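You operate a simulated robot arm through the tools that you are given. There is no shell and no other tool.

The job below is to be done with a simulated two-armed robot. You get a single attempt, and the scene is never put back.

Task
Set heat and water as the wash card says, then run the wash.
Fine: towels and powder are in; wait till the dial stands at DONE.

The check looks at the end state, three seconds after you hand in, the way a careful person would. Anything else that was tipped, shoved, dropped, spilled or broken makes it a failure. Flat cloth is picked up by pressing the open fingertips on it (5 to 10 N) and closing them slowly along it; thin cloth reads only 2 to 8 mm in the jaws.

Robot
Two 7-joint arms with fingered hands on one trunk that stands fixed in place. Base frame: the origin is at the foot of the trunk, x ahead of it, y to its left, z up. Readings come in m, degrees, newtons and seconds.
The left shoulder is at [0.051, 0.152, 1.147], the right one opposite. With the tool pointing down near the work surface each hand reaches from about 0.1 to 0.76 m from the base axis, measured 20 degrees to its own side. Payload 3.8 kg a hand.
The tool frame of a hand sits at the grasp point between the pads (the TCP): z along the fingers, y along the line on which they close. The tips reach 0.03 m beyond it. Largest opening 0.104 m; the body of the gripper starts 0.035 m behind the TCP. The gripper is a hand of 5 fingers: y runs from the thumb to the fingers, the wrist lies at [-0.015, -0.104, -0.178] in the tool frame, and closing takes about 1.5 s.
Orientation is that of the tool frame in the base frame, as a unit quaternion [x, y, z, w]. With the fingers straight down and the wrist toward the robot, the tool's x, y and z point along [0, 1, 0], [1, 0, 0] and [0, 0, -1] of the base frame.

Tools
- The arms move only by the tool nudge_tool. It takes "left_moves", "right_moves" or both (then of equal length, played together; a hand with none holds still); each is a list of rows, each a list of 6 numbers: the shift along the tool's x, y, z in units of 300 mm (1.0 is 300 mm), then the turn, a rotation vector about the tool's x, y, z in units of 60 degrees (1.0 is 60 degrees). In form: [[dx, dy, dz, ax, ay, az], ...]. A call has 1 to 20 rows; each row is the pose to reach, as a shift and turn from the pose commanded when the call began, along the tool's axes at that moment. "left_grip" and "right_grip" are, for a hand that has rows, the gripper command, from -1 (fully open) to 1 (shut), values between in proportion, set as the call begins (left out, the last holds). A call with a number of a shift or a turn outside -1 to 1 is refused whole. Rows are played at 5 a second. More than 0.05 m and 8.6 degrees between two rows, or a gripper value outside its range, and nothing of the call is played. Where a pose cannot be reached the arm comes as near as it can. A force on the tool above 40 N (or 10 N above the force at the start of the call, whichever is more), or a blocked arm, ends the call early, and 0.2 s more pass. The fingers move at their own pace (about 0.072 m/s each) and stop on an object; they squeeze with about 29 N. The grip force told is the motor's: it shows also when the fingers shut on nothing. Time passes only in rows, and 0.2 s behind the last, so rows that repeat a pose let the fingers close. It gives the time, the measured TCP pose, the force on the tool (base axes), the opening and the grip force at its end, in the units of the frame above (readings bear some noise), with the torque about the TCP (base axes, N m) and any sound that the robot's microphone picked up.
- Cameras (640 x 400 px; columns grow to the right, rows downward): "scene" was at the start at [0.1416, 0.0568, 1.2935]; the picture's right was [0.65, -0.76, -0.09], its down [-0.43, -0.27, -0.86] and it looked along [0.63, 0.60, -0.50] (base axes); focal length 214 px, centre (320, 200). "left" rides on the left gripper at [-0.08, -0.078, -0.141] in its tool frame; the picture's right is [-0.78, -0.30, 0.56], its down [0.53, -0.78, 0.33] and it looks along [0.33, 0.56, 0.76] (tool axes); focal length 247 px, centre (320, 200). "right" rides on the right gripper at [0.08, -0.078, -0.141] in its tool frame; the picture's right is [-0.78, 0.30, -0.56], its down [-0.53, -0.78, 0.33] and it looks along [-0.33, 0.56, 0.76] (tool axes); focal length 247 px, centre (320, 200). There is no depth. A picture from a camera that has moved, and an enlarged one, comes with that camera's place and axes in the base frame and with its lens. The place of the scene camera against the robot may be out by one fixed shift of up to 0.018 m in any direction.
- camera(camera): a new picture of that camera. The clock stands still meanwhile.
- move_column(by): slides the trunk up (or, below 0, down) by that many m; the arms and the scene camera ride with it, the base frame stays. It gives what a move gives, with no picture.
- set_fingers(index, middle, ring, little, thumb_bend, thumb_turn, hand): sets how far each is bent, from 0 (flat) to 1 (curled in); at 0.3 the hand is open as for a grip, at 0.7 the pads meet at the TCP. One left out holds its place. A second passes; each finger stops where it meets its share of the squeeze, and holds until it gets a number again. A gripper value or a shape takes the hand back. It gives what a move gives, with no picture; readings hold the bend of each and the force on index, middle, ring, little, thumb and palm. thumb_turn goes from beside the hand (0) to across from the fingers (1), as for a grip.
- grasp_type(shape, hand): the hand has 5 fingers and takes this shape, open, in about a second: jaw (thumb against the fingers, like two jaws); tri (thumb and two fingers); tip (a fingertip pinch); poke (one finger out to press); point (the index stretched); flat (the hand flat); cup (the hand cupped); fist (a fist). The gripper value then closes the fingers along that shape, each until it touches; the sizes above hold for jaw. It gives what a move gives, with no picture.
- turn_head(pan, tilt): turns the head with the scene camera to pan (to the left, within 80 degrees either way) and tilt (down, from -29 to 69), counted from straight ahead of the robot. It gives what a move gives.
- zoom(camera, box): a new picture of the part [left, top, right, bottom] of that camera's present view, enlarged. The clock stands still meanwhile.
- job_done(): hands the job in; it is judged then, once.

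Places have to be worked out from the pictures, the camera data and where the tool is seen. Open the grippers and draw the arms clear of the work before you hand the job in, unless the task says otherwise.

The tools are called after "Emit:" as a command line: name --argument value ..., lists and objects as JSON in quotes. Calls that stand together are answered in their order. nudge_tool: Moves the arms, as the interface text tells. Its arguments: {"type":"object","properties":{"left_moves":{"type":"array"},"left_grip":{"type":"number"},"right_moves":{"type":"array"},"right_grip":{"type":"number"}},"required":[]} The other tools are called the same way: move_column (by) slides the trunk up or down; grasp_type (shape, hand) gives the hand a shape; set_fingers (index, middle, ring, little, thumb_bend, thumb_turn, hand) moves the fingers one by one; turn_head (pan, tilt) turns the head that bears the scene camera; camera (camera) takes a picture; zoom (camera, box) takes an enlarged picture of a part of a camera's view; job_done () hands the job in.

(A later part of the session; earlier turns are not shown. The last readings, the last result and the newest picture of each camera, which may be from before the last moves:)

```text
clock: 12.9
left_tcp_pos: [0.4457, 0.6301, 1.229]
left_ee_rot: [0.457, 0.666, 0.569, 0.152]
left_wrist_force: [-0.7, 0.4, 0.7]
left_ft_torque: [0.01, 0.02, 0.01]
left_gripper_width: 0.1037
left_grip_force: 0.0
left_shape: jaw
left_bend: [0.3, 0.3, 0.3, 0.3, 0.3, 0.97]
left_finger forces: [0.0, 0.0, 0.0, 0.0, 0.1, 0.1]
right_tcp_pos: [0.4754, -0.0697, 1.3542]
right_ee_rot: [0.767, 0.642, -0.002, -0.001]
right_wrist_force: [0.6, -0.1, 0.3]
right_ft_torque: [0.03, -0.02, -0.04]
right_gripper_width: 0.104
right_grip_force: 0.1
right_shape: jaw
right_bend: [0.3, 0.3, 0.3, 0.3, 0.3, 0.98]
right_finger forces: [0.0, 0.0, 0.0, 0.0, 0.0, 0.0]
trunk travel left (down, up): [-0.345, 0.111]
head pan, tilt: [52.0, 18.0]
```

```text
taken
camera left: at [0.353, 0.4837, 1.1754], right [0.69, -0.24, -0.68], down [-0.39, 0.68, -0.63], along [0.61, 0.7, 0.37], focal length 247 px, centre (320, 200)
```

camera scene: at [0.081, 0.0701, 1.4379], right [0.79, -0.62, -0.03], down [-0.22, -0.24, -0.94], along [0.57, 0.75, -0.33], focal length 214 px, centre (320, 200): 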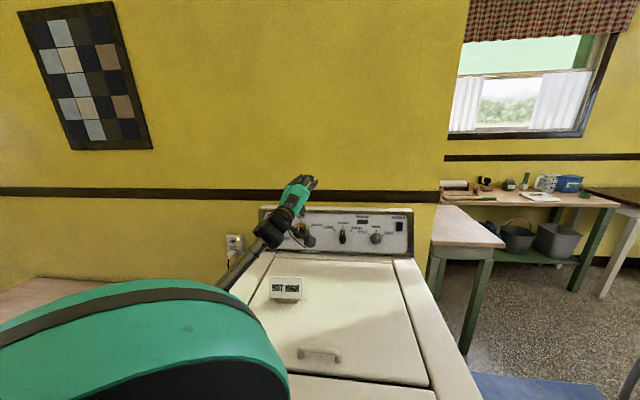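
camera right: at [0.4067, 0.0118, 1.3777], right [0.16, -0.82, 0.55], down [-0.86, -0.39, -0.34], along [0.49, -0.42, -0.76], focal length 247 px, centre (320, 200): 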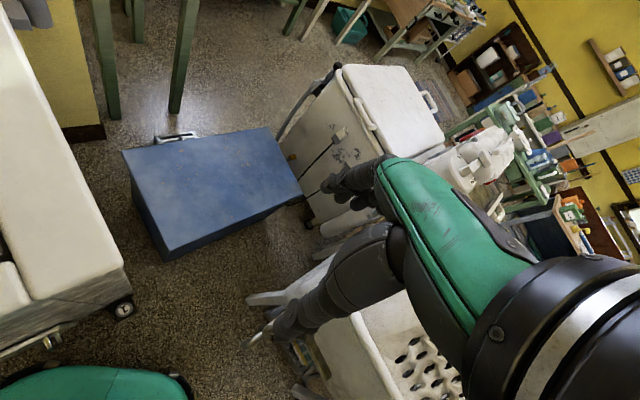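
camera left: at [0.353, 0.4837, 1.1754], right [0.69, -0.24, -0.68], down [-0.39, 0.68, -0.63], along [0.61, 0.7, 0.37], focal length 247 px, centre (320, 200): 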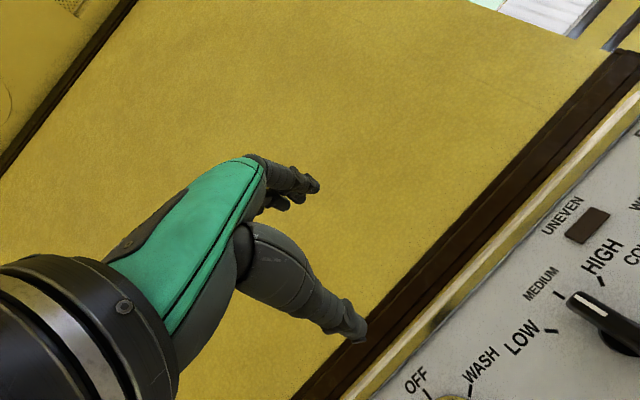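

The elbow has swung out to the left and the arm looks comfortable. I finish the roll to fingers-right/thumb-left.

Emit:
nudge_tool --left_moves '[[0, 0, 0, 0.016, 0.005, 0.12], [0, 0, 0, 0.032, 0.009, 0.241], [0, 0, 0, 0.048, 0.014, 0.361], [0, 0, 0, 0.064, 0.019, 0.482], [0, 0, 0, 0.08, 0.023, 0.602], [0, 0, 0, 0.096, 0.028, 0.722], [0, 0, 0, 0.112, 0.032, 0.843], [0, 0, 0, 0.128, 0.037, 0.963]]'

Emit:
camera --camera "scene"

Emit:
camera --camera "left"

```text
clock: 14.7
left_tcp_pos: [0.4465, 0.6287, 1.2278]
left_ee_rot: [0.72, 0.401, 0.536, -0.183]
left_wrist_force: [0.2, 0.9, -0.5]
left_ft_torque: [-0.01, 0.01, -0.01]
left_gripper_width: 0.1036
left_grip_force: 0.0
left_shape: jaw
left_bend: [0.3, 0.3, 0.3, 0.3, 0.3, 0.97]
left_finger forces: [0.0, 0.0, 0.0, 0.1, 0.0, 0.1]
right_tcp_pos: [0.4771, -0.0694, 1.3531]
right_ee_rot: [0.767, 0.642, -0.002, -0.001]
right_wrist_force: [-0.2, -0.3, -0.2]
right_ft_torque: [-0.03, -0.04, 0.0]
right_gripper_width: 0.1041
right_grip_force: 0.0
right_shape: jaw
right_bend: [0.3, 0.3, 0.3, 0.3, 0.3, 0.98]
right_finger forces: [0.0, 0.0, 0.0, 0.0, 0.0, 0.1]
trunk travel left (down, up): [-0.345, 0.111]
head pan, tilt: [52.0, 18.0]
```

```text
taken
camera scene: at [0.0817, 0.0696, 1.4379], right [0.79, -0.62, -0.03], down [-0.22, -0.24, -0.94], along [0.57, 0.75, -0.33], focal length 214 px, centre (320, 200)
```

scene: 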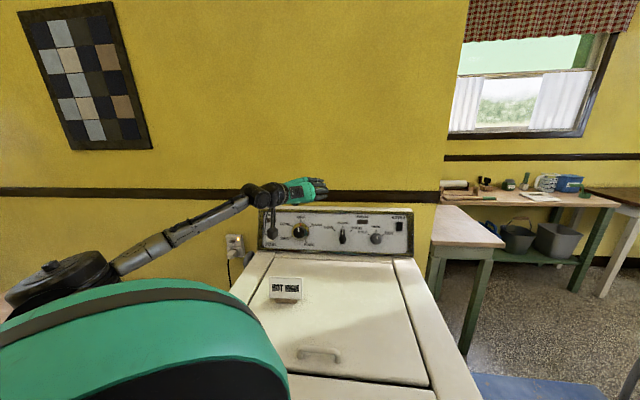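

```text
taken
camera left: at [0.2899, 0.5474, 1.1918], right [0.04, 0.27, -0.96], down [-0.34, 0.91, 0.24], along [0.94, 0.32, 0.13], focal length 247 px, centre (320, 200)
```

left: 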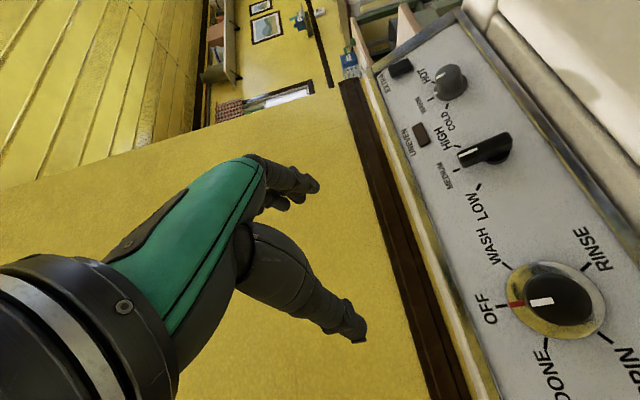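

The arm is now in a good posture, and the left camera sees the whole panel from its left end. I zoom for accurate triangulation.

Emit:
zoom --camera "left" --box '[360, 40, 560, 220]'

Emit:
zoom --camera "left" --box '[440, 220, 640, 400]'

Emit:
zoom --camera "scene" --box '[230, 170, 430, 310]'

```text
2.22 times, centred on (460, 130) of left
camera zoom: at [0.2899, 0.5474, 1.1918], right [0.04, 0.27, -0.96], down [-0.34, 0.91, 0.24], along [0.94, 0.32, 0.13], focal length 549 px, centre (9, 356)
```

zoom: 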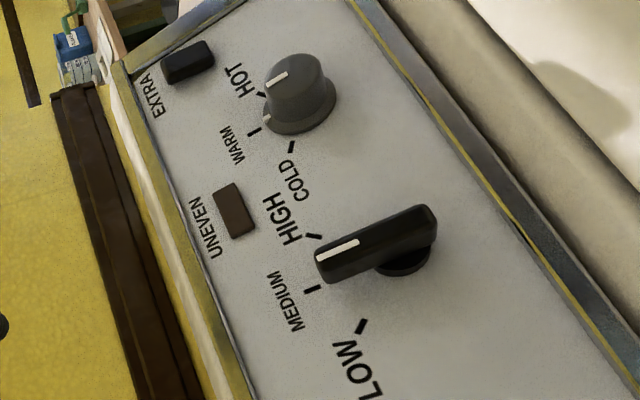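

```text
2.22 times, centred on (540, 310) of left
camera zoom: at [0.2899, 0.5474, 1.1918], right [0.04, 0.27, -0.96], down [-0.34, 0.91, 0.24], along [0.94, 0.32, 0.13], focal length 549 px, centre (-169, -44)
```

zoom: 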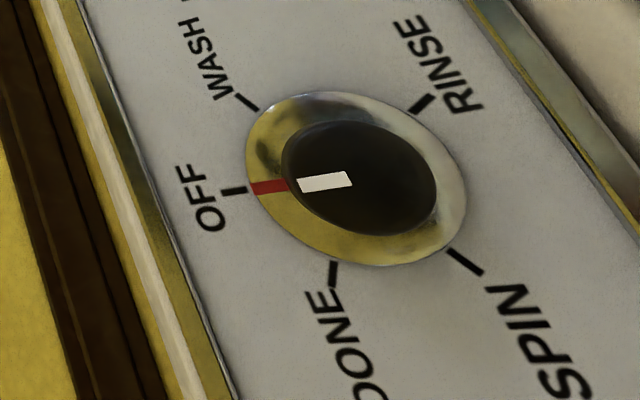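

```text
2.86 times, centred on (330, 240) of scene
camera zoom: at [0.0817, 0.0696, 1.4379], right [0.79, -0.62, -0.03], down [-0.22, -0.24, -0.94], along [0.57, 0.75, -0.33], focal length 613 px, centre (291, 86)
```

zoom: 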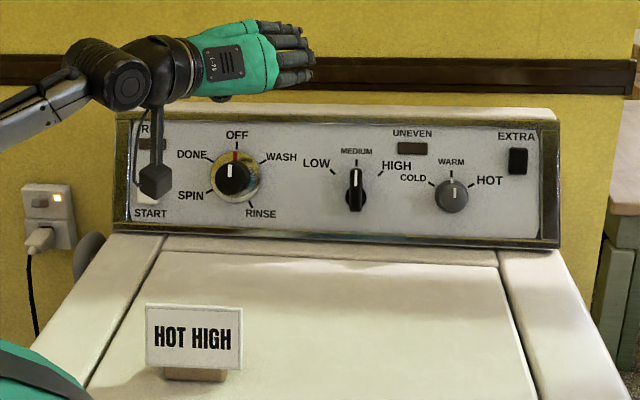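

Improved fit from left-camera pairs: heat axis ≈ (0.744, 0.567, 0.992), water ≈ (0.644, 0.664, 0.988), dial ≈ (0.523, 0.809, 1.000), START ≈ (0.424, 0.898, 0.972), panel normal inward ≈ (0.68, 0.65, -0.34). I move the hand right along the panel, staying high and ~0.1 m in front, to test reach toward the heat knob.

Emit:
nudge_tool --left_moves '[[-0.046, 0.115, 0.04, -0.01, -0.002, 0.004], [-0.092, 0.23, 0.079, -0.019, -0.003, 0.007], [-0.138, 0.345, 0.119, -0.029, -0.005, 0.011], [-0.183, 0.461, 0.158, -0.038, -0.007, 0.015], [-0.229, 0.576, 0.198, -0.048, -0.009, 0.019], [-0.275, 0.691, 0.237, -0.057, -0.01, 0.022], [-0.321, 0.806, 0.277, -0.067, -0.012, 0.026]]'

Emit:
camera --camera "scene"

Emit:
camera --camera "left"

```text
clock: 16.3
left_tcp_pos: [0.6778, 0.5025, 1.1486]
left_ee_rot: [0.735, 0.372, 0.543, -0.162]
left_wrist_force: [-0.1, 0.5, -0.3]
left_ft_torque: [-0.03, -0.01, -0.01]
left_gripper_width: 0.1039
left_grip_force: 0.0
left_shape: jaw
left_bend: [0.3, 0.3, 0.3, 0.3, 0.3, 0.97]
left_finger forces: [0.0, 0.0, 0.1, 0.0, 0.0, 0.0]
right_tcp_pos: [0.479, -0.0687, 1.3523]
right_ee_rot: [0.767, 0.642, -0.002, -0.002]
right_wrist_force: [-0.3, 0.0, 0.4]
right_ft_torque: [0.0, -0.01, -0.01]
right_gripper_width: 0.104
right_grip_force: 0.0
right_shape: jaw
right_bend: [0.3, 0.3, 0.3, 0.3, 0.3, 0.98]
right_finger forces: [0.1, 0.0, 0.1, 0.1, 0.0, 0.0]
trunk travel left (down, up): [-0.345, 0.111]
head pan, tilt: [52.0, 18.0]
```

```text
taken
camera scene: at [0.0835, 0.0689, 1.4378], right [0.79, -0.62, -0.03], down [-0.22, -0.24, -0.94], along [0.57, 0.75, -0.33], focal length 214 px, centre (320, 200)
```

scene: 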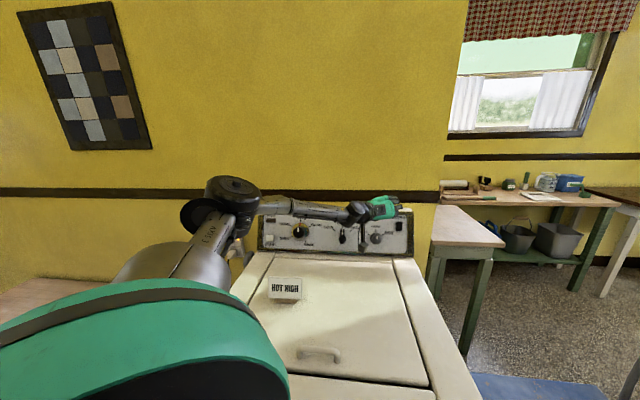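

```text
taken
camera left: at [0.5151, 0.4325, 1.1127], right [0.06, 0.27, -0.96], down [-0.27, 0.93, 0.24], along [0.96, 0.24, 0.13], focal length 247 px, centre (320, 200)
```

left: 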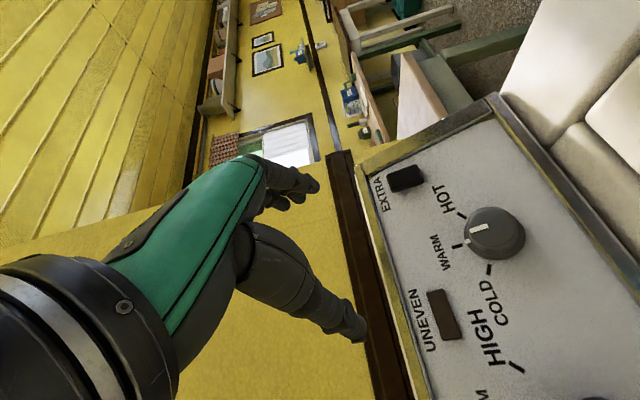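

The hand reaches there fine with the elbow raised. I lower the trunk 0.10 m, bringing the hand down in front of the heat knob.

Emit:
move_column --by -0.1

Emit:
camera --camera "scene"

Emit:
camera --camera "left"

```text
clock: 17.7
left_tcp_pos: [0.6755, 0.5017, 1.0498]
left_ee_rot: [0.734, 0.374, 0.543, -0.163]
left_wrist_force: [-0.1, 0.5, -0.4]
left_ft_torque: [-0.03, 0.0, -0.01]
left_gripper_width: 0.104
left_grip_force: 0.1
left_shape: jaw
left_bend: [0.3, 0.3, 0.3, 0.3, 0.3, 0.97]
left_finger forces: [0.1, 0.1, 0.0, 0.0, 0.0, 0.1]
right_tcp_pos: [0.4765, -0.069, 1.2533]
right_ee_rot: [0.766, 0.642, -0.002, -0.001]
right_wrist_force: [0.2, 0.0, 0.7]
right_ft_torque: [-0.01, -0.01, 0.01]
right_gripper_width: 0.1041
right_grip_force: 0.1
right_shape: jaw
right_bend: [0.3, 0.3, 0.3, 0.3, 0.3, 0.98]
right_finger forces: [0.1, 0.1, 0.0, 0.0, 0.0, 0.0]
trunk travel left (down, up): [-0.245, 0.211]
head pan, tilt: [52.0, 18.0]
```

```text
taken
camera scene: at [0.12, 0.0697, 1.3281], right [0.78, -0.62, -0.09], down [-0.3, -0.24, -0.92], along [0.55, 0.75, -0.38], focal length 214 px, centre (320, 200)
```

scene: 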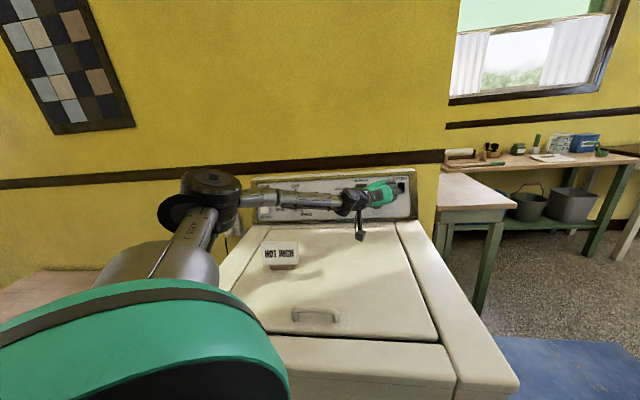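

```text
taken
camera left: at [0.513, 0.4329, 1.0137], right [0.06, 0.27, -0.96], down [-0.27, 0.93, 0.24], along [0.96, 0.24, 0.13], focal length 247 px, centre (320, 200)
```

left: 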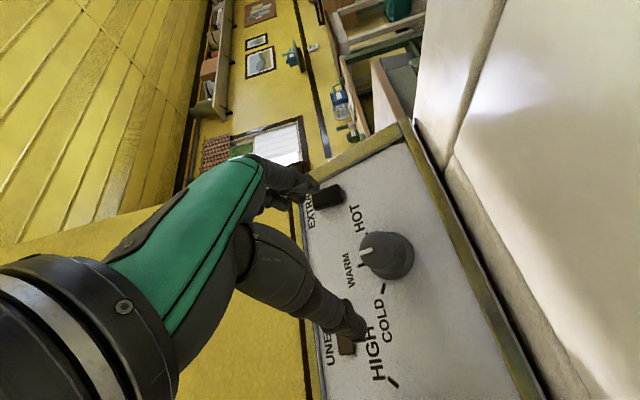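

Now the hand is about 0.1 m before the heat knob, a bit above its axis. I zoom in to refine the knob position.

Emit:
zoom --camera "left" --box '[270, 150, 470, 400]'

Emit:
zoom --camera "scene" --box '[300, 160, 440, 260]'

```text
1.60 times, centred on (370, 275) of left
camera zoom: at [0.513, 0.4329, 1.0137], right [0.06, 0.27, -0.96], down [-0.27, 0.93, 0.24], along [0.96, 0.24, 0.13], focal length 395 px, centre (240, 80)
```

zoom: 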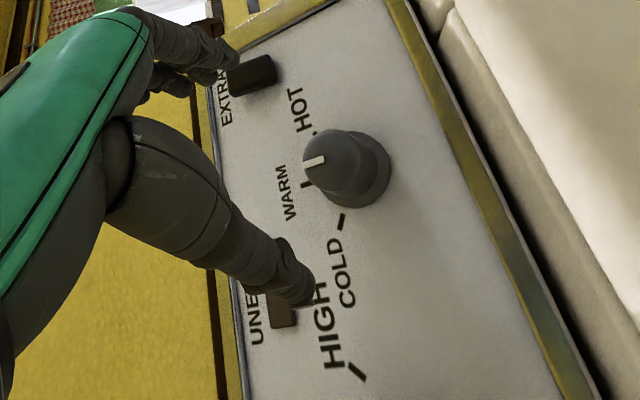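

```text
4.00 times, centred on (370, 210) of scene
camera zoom: at [0.12, 0.0697, 1.3281], right [0.78, -0.62, -0.09], down [-0.3, -0.24, -0.92], along [0.55, 0.75, -0.38], focal length 858 px, centre (120, 160)
```

zoom: 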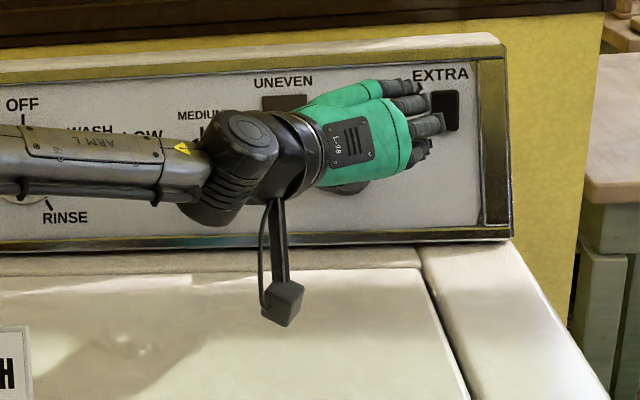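

Refined heat-knob axis ≈ (0.7455, 0.566, 0.992); the lid is at z ≈ 0.922. The hand is ~0.022 m too high along the panel and 0.11 m out, so I shift down, come 0.035 m closer and narrow the opening to about 0.075 m so as not to brush EXTRA.

Emit:
nudge_tool --left_moves '[[-0.037, -0.003, 0.03, 0, 0, 0], [-0.073, -0.007, 0.06, 0, 0, 0], [-0.073, -0.007, 0.09, 0, 0, 0], [-0.073, -0.007, 0.117, 0, 0, 0], [-0.073, -0.007, 0.117, 0, 0, 0]]' --left_grip -0.44

Emit:
camera --camera "left"

Emit:
zoom --camera "scene" --box '[300, 160, 440, 260]'

```text
clock: 18.9
left_tcp_pos: [0.6954, 0.5181, 1.0153]
left_ee_rot: [0.734, 0.374, 0.543, -0.163]
left_wrist_force: [0.4, 0.6, 0.3]
left_ft_torque: [-0.01, -0.02, 0.04]
left_gripper_width: 0.0755
left_grip_force: 0.1
left_shape: jaw
left_bend: [0.27, 0.36, 0.33, 0.34, 0.57, 0.99]
left_finger forces: [0.1, 0.1, 0.0, 0.0, 0.0, 0.0]
right_tcp_pos: [0.4776, -0.0687, 1.2529]
right_ee_rot: [0.766, 0.642, -0.002, -0.002]
right_wrist_force: [0.2, -1.0, 0.6]
right_ft_torque: [0.02, -0.04, 0.0]
right_gripper_width: 0.104
right_grip_force: 0.0
right_shape: jaw
right_bend: [0.3, 0.3, 0.3, 0.3, 0.3, 0.98]
right_finger forces: [0.0, 0.1, 0.1, 0.0, 0.1, 0.0]
trunk travel left (down, up): [-0.245, 0.211]
head pan, tilt: [52.0, 18.0]
```

```text
taken
camera left: at [0.5325, 0.449, 0.98], right [0.06, 0.27, -0.96], down [-0.27, 0.93, 0.24], along [0.96, 0.24, 0.13], focal length 247 px, centre (320, 200)
```

left: 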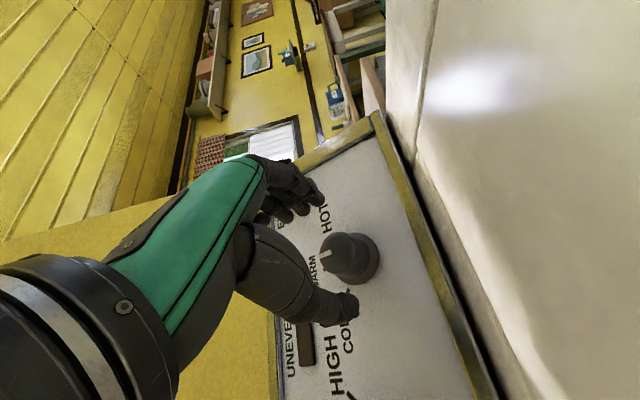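

```text
4.00 times, centred on (370, 210) of scene
camera zoom: at [0.1202, 0.0697, 1.3281], right [0.78, -0.62, -0.09], down [-0.3, -0.24, -0.92], along [0.55, 0.75, -0.38], focal length 858 px, centre (120, 160)
```

zoom: 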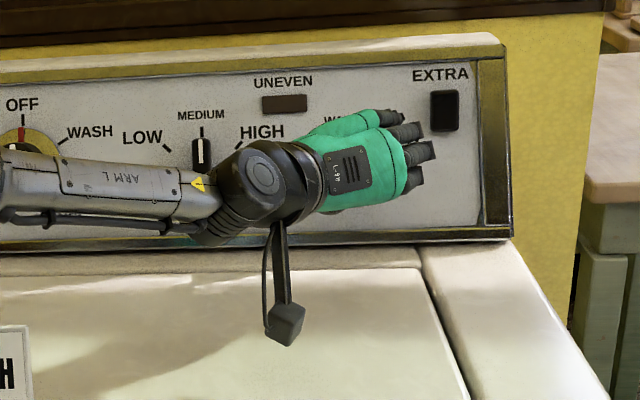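

The knob sits well between thumb and fingers. I advance 0.03 m along the knob axis and shift 3 mm toward the thumb side.

Emit:
nudge_tool --left_moves '[[0, -0.005, 0.025, 0, 0, 0], [0, -0.01, 0.05, 0, 0, 0], [0, -0.01, 0.075, 0, 0, 0], [0, -0.01, 0.1, 0, 0, 0]]'

Emit:
camera --camera "left"

Emit:
zoom --camera "left" --box '[230, 140, 430, 340]'

```text
clock: 19.9
left_tcp_pos: [0.7127, 0.5394, 1.0047]
left_ee_rot: [0.734, 0.374, 0.543, -0.163]
left_wrist_force: [0.6, -0.7, 0.5]
left_ft_torque: [-0.01, 0.0, 0.0]
left_gripper_width: 0.0754
left_grip_force: 0.1
left_shape: jaw
left_bend: [0.27, 0.36, 0.33, 0.34, 0.57, 0.99]
left_finger forces: [0.1, 0.1, 0.1, 0.1, 0.1, 0.0]
right_tcp_pos: [0.4775, -0.0692, 1.2534]
right_ee_rot: [0.767, 0.642, -0.001, -0.001]
right_wrist_force: [0.3, -0.1, 0.7]
right_ft_torque: [-0.01, -0.02, 0.03]
right_gripper_width: 0.1041
right_grip_force: 0.1
right_shape: jaw
right_bend: [0.3, 0.3, 0.3, 0.3, 0.3, 0.98]
right_finger forces: [0.1, 0.0, 0.1, 0.0, 0.0, 0.0]
trunk travel left (down, up): [-0.245, 0.211]
head pan, tilt: [52.0, 18.0]
```

```text
taken
camera left: at [0.5509, 0.47, 0.969], right [0.06, 0.27, -0.96], down [-0.27, 0.93, 0.24], along [0.96, 0.24, 0.13], focal length 247 px, centre (320, 200)
```

left: 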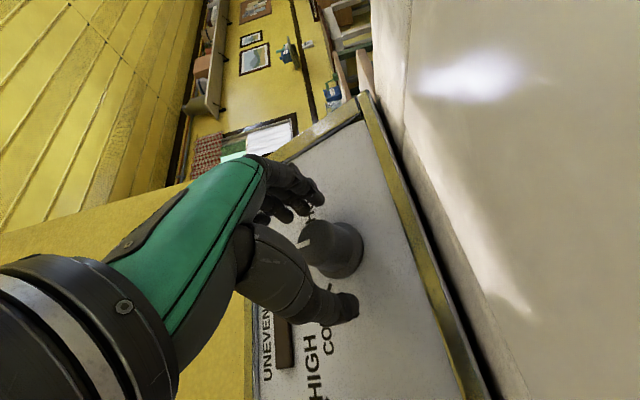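

```text
2.00 times, centred on (330, 240) of left
camera zoom: at [0.5509, 0.47, 0.969], right [0.06, 0.27, -0.96], down [-0.27, 0.93, 0.24], along [0.96, 0.24, 0.13], focal length 494 px, centre (300, 120)
```

zoom: 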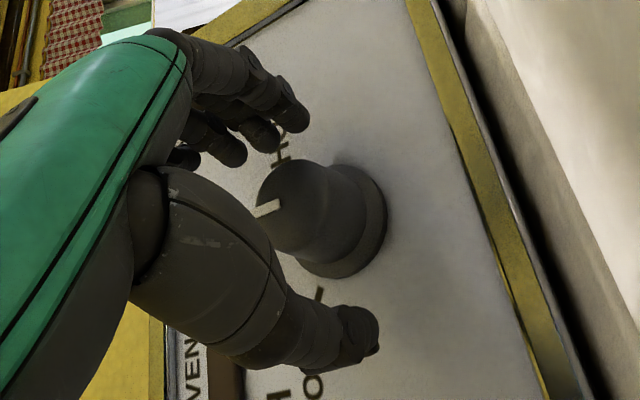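

The knob is on the grasp axis between index and thumb. I advance another 6 mm and close the hand on it.

Emit:
nudge_tool --left_moves '[[0, 0, 0.02, 0, 0, 0], [0, 0, 0.02, 0, 0, 0]]'

Emit:
nudge_tool --left_moves '[[0, 0, 0, 0, 0, 0], [0, 0, 0, 0, 0, 0], [0, 0, 0, 0, 0, 0], [0, 0, 0, 0, 0, 0], [0, 0, 0, 0, 0, 0], [0, 0, 0, 0, 0, 0], [0, 0, 0, 0, 0, 0]]' --left_grip 1

Emit:
zoom --camera "left" --box '[230, 140, 430, 340]'

```text
clock: 20.5
left_tcp_pos: [0.7179, 0.5448, 1.0027]
left_ee_rot: [0.734, 0.374, 0.543, -0.162]
left_wrist_force: [0.6, -0.1, 1.5]
left_ft_torque: [-0.01, -0.02, 0.0]
left_gripper_width: 0.0752
left_grip_force: 0.1
left_shape: jaw
left_bend: [0.27, 0.36, 0.33, 0.34, 0.57, 0.99]
left_finger forces: [0.0, 0.0, 0.0, 0.0, 0.0, 0.0]
right_tcp_pos: [0.4779, -0.0701, 1.2531]
right_ee_rot: [0.766, 0.643, -0.002, -0.002]
right_wrist_force: [-0.4, 0.3, -0.5]
right_ft_torque: [-0.01, -0.02, 0.02]
right_gripper_width: 0.1038
right_grip_force: 0.1
right_shape: jaw
right_bend: [0.3, 0.3, 0.3, 0.3, 0.3, 0.98]
right_finger forces: [0.1, 0.0, 0.1, 0.1, 0.0, 0.0]
trunk travel left (down, up): [-0.245, 0.211]
head pan, tilt: [52.0, 18.0]
```

```text
clock: 22.1
left_tcp_pos: [0.7159, 0.5446, 1.004]
left_ee_rot: [0.735, 0.374, 0.542, -0.163]
left_wrist_force: [-3.6, 2.6, -0.7]
left_ft_torque: [0.04, 0.02, 0.05]
left_gripper_width: 0.0304
left_grip_force: 29.2
left_shape: jaw
left_bend: [0.74, 0.52, 0.57, 0.53, 0.75, 1.0]
left_finger forces: [14.2, 7.8, 0.0, 0.0, 25.6, 0.1]
right_tcp_pos: [0.4762, -0.0684, 1.2535]
right_ee_rot: [0.767, 0.642, -0.002, 0.0]
right_wrist_force: [-0.4, 0.2, -0.1]
right_ft_torque: [0.0, -0.01, -0.01]
right_gripper_width: 0.1042
right_grip_force: 0.0
right_shape: jaw
right_bend: [0.3, 0.3, 0.3, 0.3, 0.3, 0.98]
right_finger forces: [0.0, 0.0, 0.0, 0.0, 0.0, 0.0]
trunk travel left (down, up): [-0.245, 0.211]
head pan, tilt: [52.0, 18.0]
```

```text
2.00 times, centred on (330, 240) of left
camera zoom: at [0.5543, 0.4747, 0.9668], right [0.06, 0.27, -0.96], down [-0.27, 0.93, 0.24], along [0.96, 0.24, 0.13], focal length 494 px, centre (300, 120)
```

zoom: 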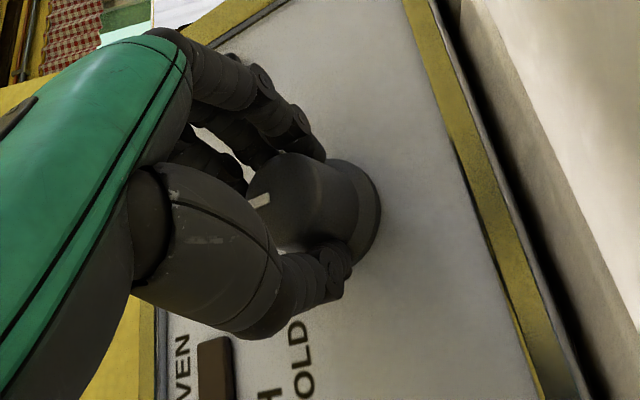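

The hand holds the knob (index 14 N, middle 8 N, thumb 26 N). I turn it clockwise 30° about the tool axis and check.

Emit:
nudge_tool --left_moves '[[0, 0, 0, 0, 0, 0.1], [0, 0, 0, 0, 0, 0.2], [0, 0, 0, 0, 0, 0.3], [0, 0, 0, 0, 0, 0.4], [0, 0, 0, 0, 0, 0.5]]'

Emit:
zoom --camera "left" --box '[230, 140, 430, 340]'

Emit:
zoom --camera "scene" --box '[300, 160, 440, 260]'

```text
clock: 23.3
left_tcp_pos: [0.7166, 0.5445, 1.0036]
left_ee_rot: [0.806, 0.17, 0.483, -0.299]
left_wrist_force: [0.2, 6.7, 6.3]
left_ft_torque: [0.1, -0.11, 0.01]
left_gripper_width: 0.0296
left_grip_force: 29.2
left_shape: jaw
left_bend: [0.74, 0.53, 0.57, 0.53, 0.75, 1.0]
left_finger forces: [12.8, 8.3, 0.1, 0.1, 27.9, 0.0]
right_tcp_pos: [0.4773, -0.068, 1.2524]
right_ee_rot: [0.766, 0.642, -0.002, -0.001]
right_wrist_force: [-0.7, 0.4, 0.1]
right_ft_torque: [0.02, -0.03, -0.03]
right_gripper_width: 0.1041
right_grip_force: 0.0
right_shape: jaw
right_bend: [0.3, 0.3, 0.3, 0.3, 0.3, 0.98]
right_finger forces: [0.0, 0.0, 0.0, 0.0, 0.0, 0.0]
trunk travel left (down, up): [-0.245, 0.211]
head pan, tilt: [52.0, 18.0]
```

```text
2.00 times, centred on (330, 240) of left
camera zoom: at [0.5393, 0.5131, 1.0084], right [-0.16, 0.6, -0.79], down [0.04, 0.8, 0.6], along [0.99, 0.06, -0.15], focal length 494 px, centre (300, 120)
```

zoom: 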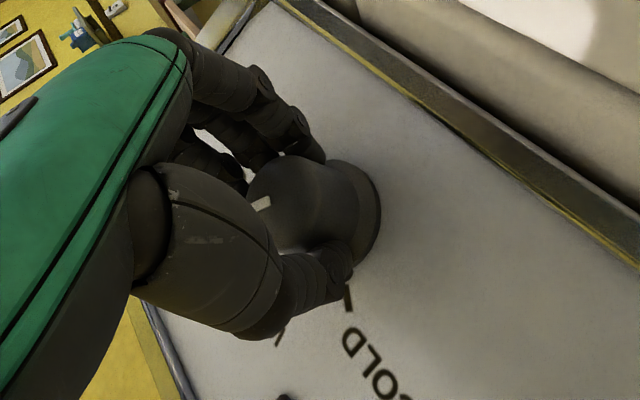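

```text
4.00 times, centred on (370, 210) of scene
camera zoom: at [0.1199, 0.0701, 1.3282], right [0.78, -0.62, -0.09], down [-0.3, -0.24, -0.92], along [0.54, 0.75, -0.38], focal length 858 px, centre (120, 160)
```

zoom: 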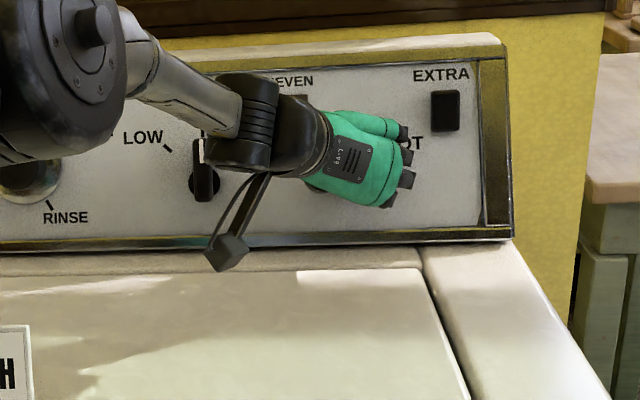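

The knob follows the hand. I turn the remaining 30° clockwise toward HOT.

Emit:
nudge_tool --left_moves '[[0, 0, 0, 0, 0, 0.1], [0, 0, 0, 0, 0, 0.2], [0, 0, 0, 0, 0, 0.3], [0, 0, 0, 0, 0, 0.4], [0, 0, 0, 0, 0, 0.5]]'

Emit:
zoom --camera "left" --box '[230, 140, 430, 340]'

Emit:
camera --camera "scene"

```text
clock: 24.5
left_tcp_pos: [0.6516, 0.5518, 0.9675]
left_ee_rot: [0.814, -0.043, 0.407, -0.411]
left_wrist_force: [0.4, -0.3, 0.3]
left_ft_torque: [0.07, 0.02, 0.05]
left_gripper_width: 0.0217
left_grip_force: 28.9
left_shape: jaw
left_bend: [0.75, 0.75, 0.59, 0.53, 0.84, 1.0]
left_finger forces: [0.0, 0.0, 0.0, 0.0, 0.0, 0.0]
left hand out of reach, approached as far as the arm can: row 1, 2, 3, 4, 5
right_tcp_pos: [0.4769, -0.0699, 1.2544]
right_ee_rot: [0.766, 0.642, -0.001, -0.002]
right_wrist_force: [0.2, -0.9, 0.0]
right_ft_torque: [-0.01, -0.03, -0.03]
right_gripper_width: 0.1039
right_grip_force: 0.1
right_shape: jaw
right_bend: [0.3, 0.3, 0.3, 0.3, 0.3, 0.98]
right_finger forces: [0.0, 0.1, 0.1, 0.1, 0.0, 0.0]
trunk travel left (down, up): [-0.245, 0.211]
head pan, tilt: [52.0, 18.0]
```

```text
2.00 times, centred on (330, 240) of left
camera zoom: at [0.4789, 0.5452, 1.0176], right [-0.2, 0.86, -0.46], down [0.38, 0.5, 0.77], along [0.9, -0.02, -0.43], focal length 494 px, centre (300, 120)
```

zoom: 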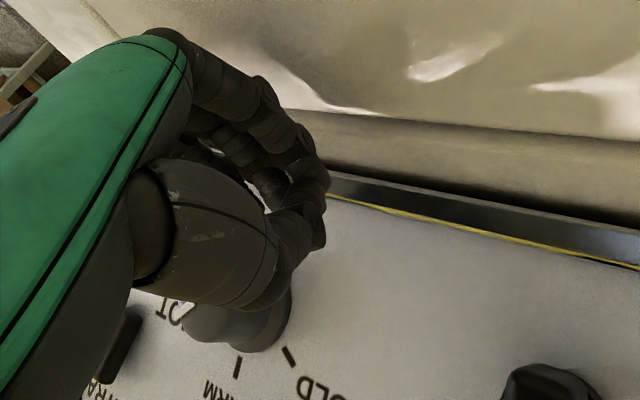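

```text
taken
camera scene: at [0.1202, 0.0692, 1.3281], right [0.78, -0.62, -0.09], down [-0.3, -0.24, -0.92], along [0.55, 0.75, -0.38], focal length 214 px, centre (320, 200)
```

scene: 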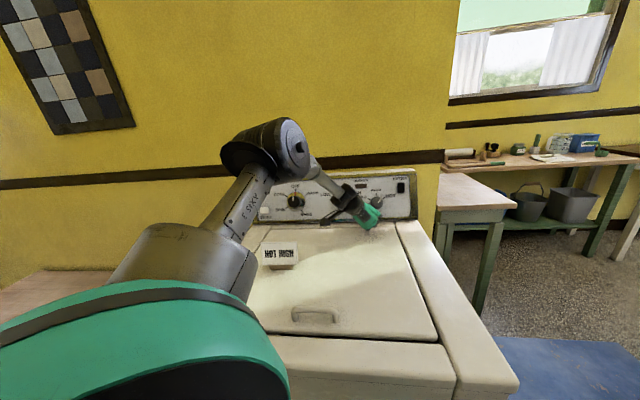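

The wrist ran out of reach and the hand came off the knob. I check the knob's state and the hand's clearance.

Emit:
zoom --camera "scene" --box '[310, 160, 420, 240]'

Emit:
camera --camera "left"

```text
5.00 times, centred on (365, 200) of scene
camera zoom: at [0.1202, 0.0692, 1.3281], right [0.78, -0.62, -0.09], down [-0.3, -0.24, -0.92], along [0.55, 0.75, -0.38], focal length 1072 px, centre (95, 200)
```

zoom: 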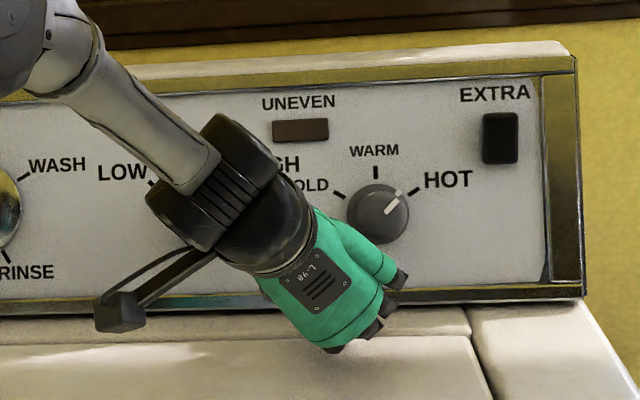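

```text
taken
camera left: at [0.4789, 0.5452, 1.0176], right [-0.2, 0.86, -0.46], down [0.38, 0.5, 0.77], along [0.9, -0.02, -0.43], focal length 247 px, centre (320, 200)
```

left: 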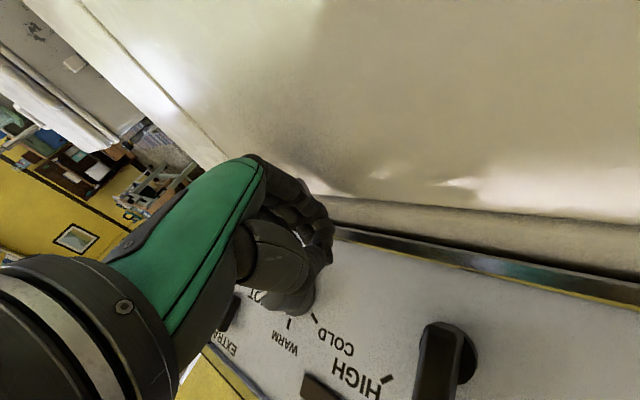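

The knob now points near HOT; I zoom in closely to read its angle.

Emit:
zoom --camera "scene" --box '[360, 180, 410, 215]'

```text
11.43 times, centred on (385, 198) of scene
camera zoom: at [0.1202, 0.0692, 1.3281], right [0.78, -0.62, -0.09], down [-0.3, -0.24, -0.92], along [0.55, 0.75, -0.38], focal length 2451 px, centre (-423, 229)
```

zoom: 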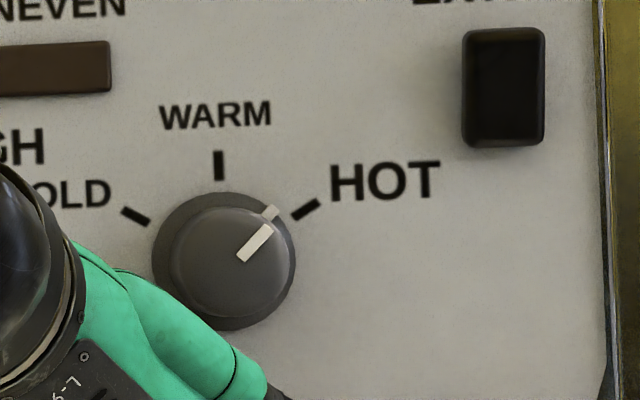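

The mark stands at about 45°, HOT is at 60°; about 15° more is needed. I back the hand off along its axis and roll back ~42°, then reopen.

Emit:
nudge_tool --left_moves '[[0, 0, -0.16, 0, 0, -0.14], [0, 0, -0.25, 0, 0, -0.28], [0, 0, -0.25, 0, 0, -0.42], [0, 0, -0.25, 0, 0, -0.56], [0, 0, -0.25, 0, 0, -0.7]]'

Emit:
camera --camera "left"

Emit:
camera --camera "scene"

```text
clock: 25.7
left_tcp_pos: [0.6005, 0.5048, 0.9946]
left_ee_rot: [0.783, 0.254, 0.511, -0.246]
left_wrist_force: [0.7, 0.5, -0.3]
left_ft_torque: [0.02, -0.02, -0.01]
left_gripper_width: 0.0218
left_grip_force: 29.0
left_shape: jaw
left_bend: [0.75, 0.75, 0.59, 0.53, 0.84, 1.0]
left_finger forces: [0.1, 0.0, 0.1, 0.0, 0.0, 0.0]
right_tcp_pos: [0.476, -0.0686, 1.2542]
right_ee_rot: [0.767, 0.642, -0.001, 0.0]
right_wrist_force: [0.2, -0.1, 0.5]
right_ft_torque: [-0.04, -0.01, -0.04]
right_gripper_width: 0.104
right_grip_force: 0.0
right_shape: jaw
right_bend: [0.3, 0.3, 0.3, 0.3, 0.3, 0.98]
right_finger forces: [0.1, 0.0, 0.0, 0.0, 0.0, 0.0]
trunk travel left (down, up): [-0.245, 0.211]
head pan, tilt: [52.0, 18.0]
```

```text
taken
camera left: at [0.4268, 0.4599, 0.98], right [-0.09, 0.47, -0.88], down [-0.09, 0.88, 0.47], along [0.99, 0.12, -0.03], focal length 247 px, centre (320, 200)
```

left: 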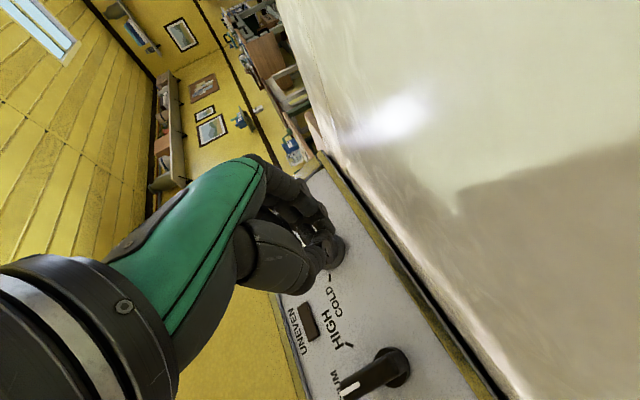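

```text
taken
camera scene: at [0.1197, 0.0705, 1.3281], right [0.78, -0.62, -0.09], down [-0.3, -0.24, -0.92], along [0.55, 0.75, -0.38], focal length 214 px, centre (320, 200)
```

scene: 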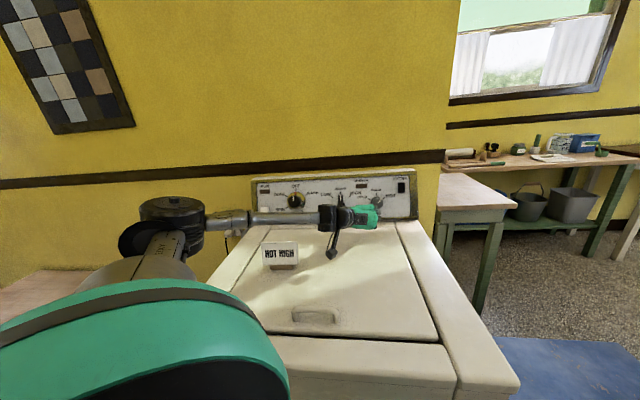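

The hand is back and clear. I open to 0.075 m, roll a further 10° counter-clockwise and go to the pre-grasp point in front of the heat knob.

Emit:
nudge_tool --left_moves '[[0.061, 0.049, 0.02, 0, 0, -0.056], [0.121, 0.097, 0.06, 0, 0, -0.111], [0.182, 0.146, 0.12, 0, 0, -0.167], [0.182, 0.146, 0.178, 0, 0, -0.167], [0.182, 0.146, 0.178, 0, 0, -0.167]]' --left_grip -0.44

Emit:
zoom --camera "left" --box '[230, 140, 430, 340]'

```text
clock: 26.9
left_tcp_pos: [0.6813, 0.5267, 1.0477]
left_ee_rot: [0.764, 0.318, 0.525, -0.2]
left_wrist_force: [0.1, 0.8, 0.1]
left_ft_torque: [0.01, 0.02, -0.01]
left_gripper_width: 0.0747
left_grip_force: 0.1
left_shape: jaw
left_bend: [0.27, 0.37, 0.34, 0.34, 0.57, 0.99]
left_finger forces: [0.0, 0.0, 0.0, 0.0, 0.0, 0.0]
left hand out of reach, approached as far as the arm can: row 2, 3, 4, 5
right_tcp_pos: [0.477, -0.0699, 1.2534]
right_ee_rot: [0.766, 0.642, -0.002, -0.001]
right_wrist_force: [-0.4, -0.6, -0.5]
right_ft_torque: [0.03, 0.02, 0.03]
right_gripper_width: 0.1041
right_grip_force: 0.0
right_shape: jaw
right_bend: [0.3, 0.3, 0.3, 0.3, 0.3, 0.98]
right_finger forces: [0.1, 0.1, 0.0, 0.0, 0.1, 0.0]
trunk travel left (down, up): [-0.245, 0.211]
head pan, tilt: [52.0, 18.0]
```

```text
2.00 times, centred on (330, 240) of left
camera zoom: at [0.5124, 0.4693, 1.0226], right [-0.02, 0.35, -0.94], down [-0.18, 0.92, 0.35], along [0.98, 0.18, 0.04], focal length 494 px, centre (300, 120)
```

zoom: 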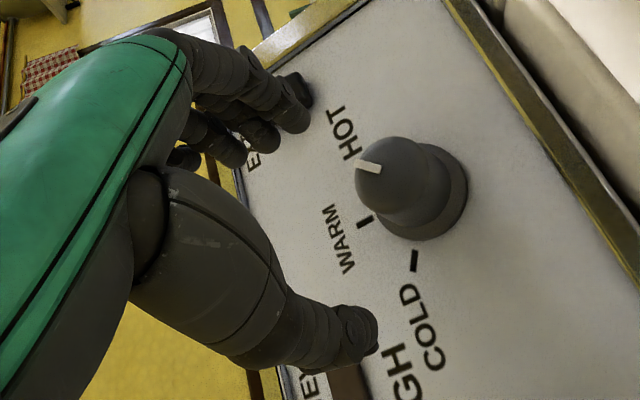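

The arm reports partial reach here, in a different elbow posture. I look at the scene.

Emit:
camera --camera "scene"

Emit:
zoom --camera "scene" --box '[300, 160, 440, 260]'

```text
taken
camera scene: at [0.1202, 0.0698, 1.3281], right [0.78, -0.62, -0.09], down [-0.3, -0.24, -0.92], along [0.55, 0.75, -0.38], focal length 214 px, centre (320, 200)
```

scene: 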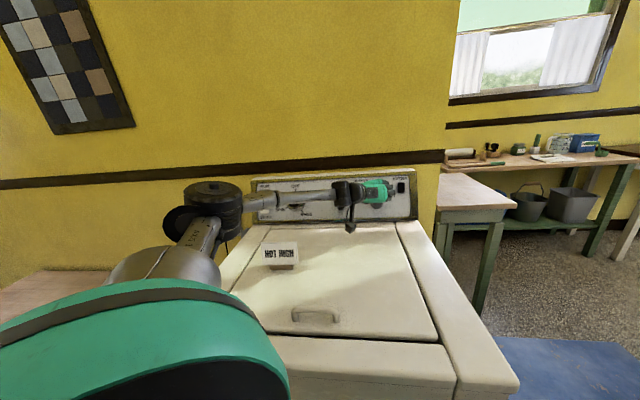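

```text
4.00 times, centred on (370, 210) of scene
camera zoom: at [0.1202, 0.0698, 1.3281], right [0.78, -0.62, -0.09], down [-0.3, -0.24, -0.92], along [0.55, 0.75, -0.38], focal length 858 px, centre (120, 160)
```

zoom: 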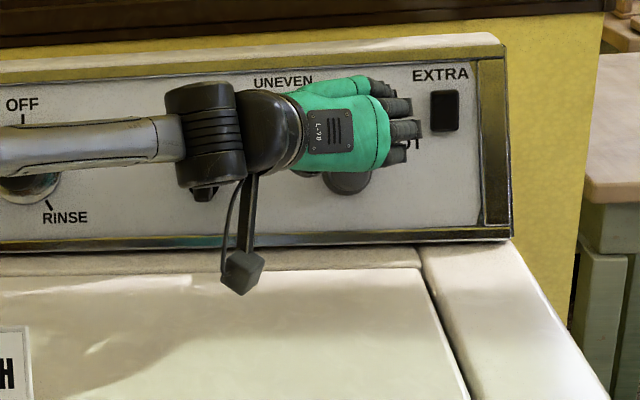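

The orientation is right but the position is ~3 cm high; the wrist may be near a joint limit. I try the remaining small correction from here.

Emit:
nudge_tool --left_moves '[[-0.03, 0.01, 0, 0, 0, -0.05], [-0.06, 0.02, 0, 0, 0, -0.1], [-0.09, 0.03, 0, 0, 0, -0.15]]'

Emit:
zoom --camera "left" --box '[230, 140, 430, 340]'

```text
clock: 27.7
left_tcp_pos: [0.6817, 0.5066, 1.0515]
left_ee_rot: [0.779, 0.317, 0.519, -0.152]
left_wrist_force: [-1.1, 0.3, -0.1]
left_ft_torque: [-0.03, -0.01, -0.01]
left_gripper_width: 0.0746
left_grip_force: 0.0
left_shape: jaw
left_bend: [0.27, 0.36, 0.34, 0.34, 0.57, 0.99]
left_finger forces: [0.0, 0.0, 0.0, 0.0, 0.1, 0.1]
left hand out of reach, approached as far as the arm can: row 1, 2, 3
right_tcp_pos: [0.4778, -0.0693, 1.2537]
right_ee_rot: [0.767, 0.642, -0.001, -0.001]
right_wrist_force: [0.4, 0.2, -0.1]
right_ft_torque: [0.0, 0.02, -0.03]
right_gripper_width: 0.104
right_grip_force: 0.1
right_shape: jaw
right_bend: [0.3, 0.3, 0.3, 0.3, 0.3, 0.98]
right_finger forces: [0.0, 0.0, 0.0, 0.0, 0.0, 0.0]
trunk travel left (down, up): [-0.245, 0.211]
head pan, tilt: [52.0, 18.0]
```

```text
2.00 times, centred on (330, 240) of left
camera zoom: at [0.5108, 0.4583, 1.0294], right [0.0, 0.28, -0.96], down [-0.13, 0.95, 0.27], along [0.99, 0.13, 0.04], focal length 494 px, centre (300, 120)
```

zoom: 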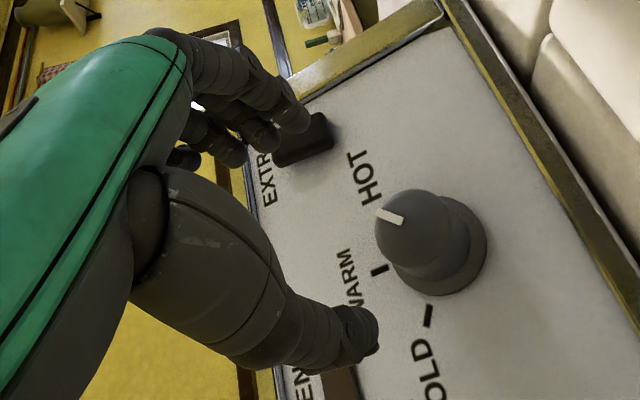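

In this wrist posture the free range is clockwise from about 0°, which is the direction I need. I set the roll to about -12° and move to the pre-grasp point.

Emit:
nudge_tool --left_moves '[[-0.027, -0.008, 0.0, 0.028, 0.024, 0.088], [-0.055, -0.015, 0.03, 0.056, 0.048, 0.176], [-0.082, -0.023, 0.063, 0.084, 0.071, 0.264], [-0.082, -0.023, 0.063, 0.084, 0.071, 0.264]]'

Emit:
zoom --camera "left" --box '[230, 140, 430, 340]'

```text
clock: 28.7
left_tcp_pos: [0.6847, 0.5146, 1.0199]
left_ee_rot: [0.787, 0.224, 0.508, -0.269]
left_wrist_force: [-0.2, -0.3, -0.9]
left_ft_torque: [-0.01, 0.0, 0.02]
left_gripper_width: 0.0745
left_grip_force: 0.1
left_shape: jaw
left_bend: [0.27, 0.36, 0.34, 0.34, 0.57, 0.99]
left_finger forces: [0.0, 0.1, 0.0, 0.0, 0.1, 0.0]
right_tcp_pos: [0.4767, -0.0691, 1.2537]
right_ee_rot: [0.767, 0.642, -0.002, -0.001]
right_wrist_force: [0.2, -0.3, 0.2]
right_ft_torque: [0.03, -0.02, -0.02]
right_gripper_width: 0.1042
right_grip_force: 0.0
right_shape: jaw
right_bend: [0.3, 0.3, 0.3, 0.3, 0.3, 0.98]
right_finger forces: [0.1, 0.0, 0.0, 0.1, 0.0, 0.0]
trunk travel left (down, up): [-0.245, 0.211]
head pan, tilt: [52.0, 18.0]
```

```text
2.00 times, centred on (330, 240) of left
camera zoom: at [0.5093, 0.4749, 1.0095], right [-0.11, 0.52, -0.85], down [-0.05, 0.85, 0.53], along [0.99, 0.1, -0.06], focal length 494 px, centre (300, 120)
```

zoom: 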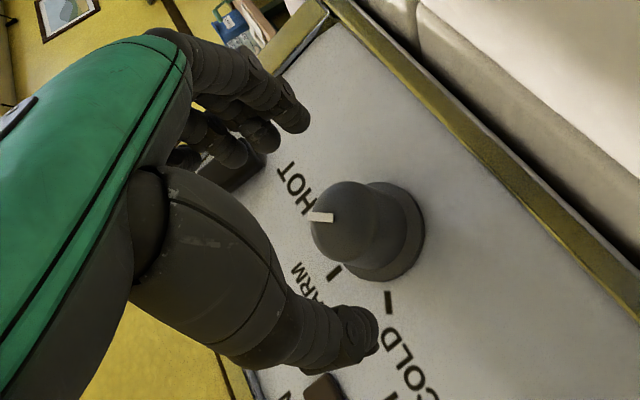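

Reached and aligned (roll -12°). I advance 0.047 m onto the knob.

Emit:
nudge_tool --left_moves '[[0, 0, 0.04, 0, 0, 0], [0, 0, 0.08, 0, 0, 0], [0, 0, 0.12, 0, 0, 0], [0, 0, 0.157, 0, 0, 0], [0, 0, 0.157, 0, 0, 0]]'

Emit:
zoom --camera "left" --box '[230, 140, 430, 340]'

```text
clock: 29.9
left_tcp_pos: [0.7117, 0.5392, 1.0016]
left_ee_rot: [0.784, 0.232, 0.508, -0.272]
left_wrist_force: [-0.2, 0.0, 0.9]
left_ft_torque: [-0.01, 0.03, 0.01]
left_gripper_width: 0.0745
left_grip_force: 0.0
left_shape: jaw
left_bend: [0.27, 0.36, 0.34, 0.34, 0.57, 0.99]
left_finger forces: [0.0, 0.1, 0.0, 0.0, 0.1, 0.0]
left hand out of reach, approached as far as the arm can: row 3, 4
right_tcp_pos: [0.4772, -0.0703, 1.2536]
right_ee_rot: [0.766, 0.643, -0.002, 0.0]
right_wrist_force: [-0.3, 0.6, -1.1]
right_ft_torque: [0.02, -0.03, 0.01]
right_gripper_width: 0.1039
right_grip_force: 0.0
right_shape: jaw
right_bend: [0.3, 0.3, 0.3, 0.3, 0.3, 0.98]
right_finger forces: [0.0, 0.0, 0.0, 0.1, 0.0, 0.0]
trunk travel left (down, up): [-0.245, 0.211]
head pan, tilt: [52.0, 18.0]
```

```text
2.00 times, centred on (330, 240) of left
camera zoom: at [0.5374, 0.4962, 0.9902], right [-0.11, 0.52, -0.85], down [-0.07, 0.84, 0.53], along [0.99, 0.12, -0.06], focal length 494 px, centre (300, 120)
```

zoom: 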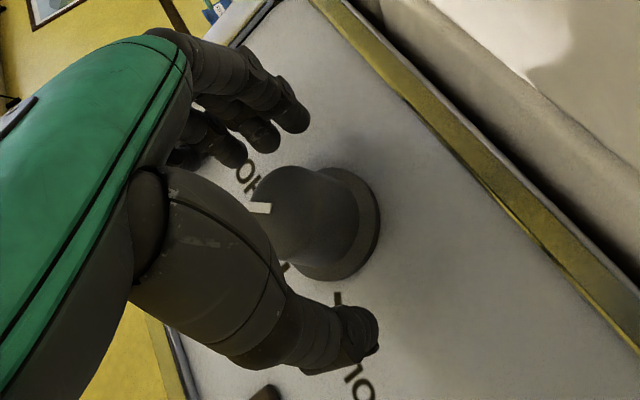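

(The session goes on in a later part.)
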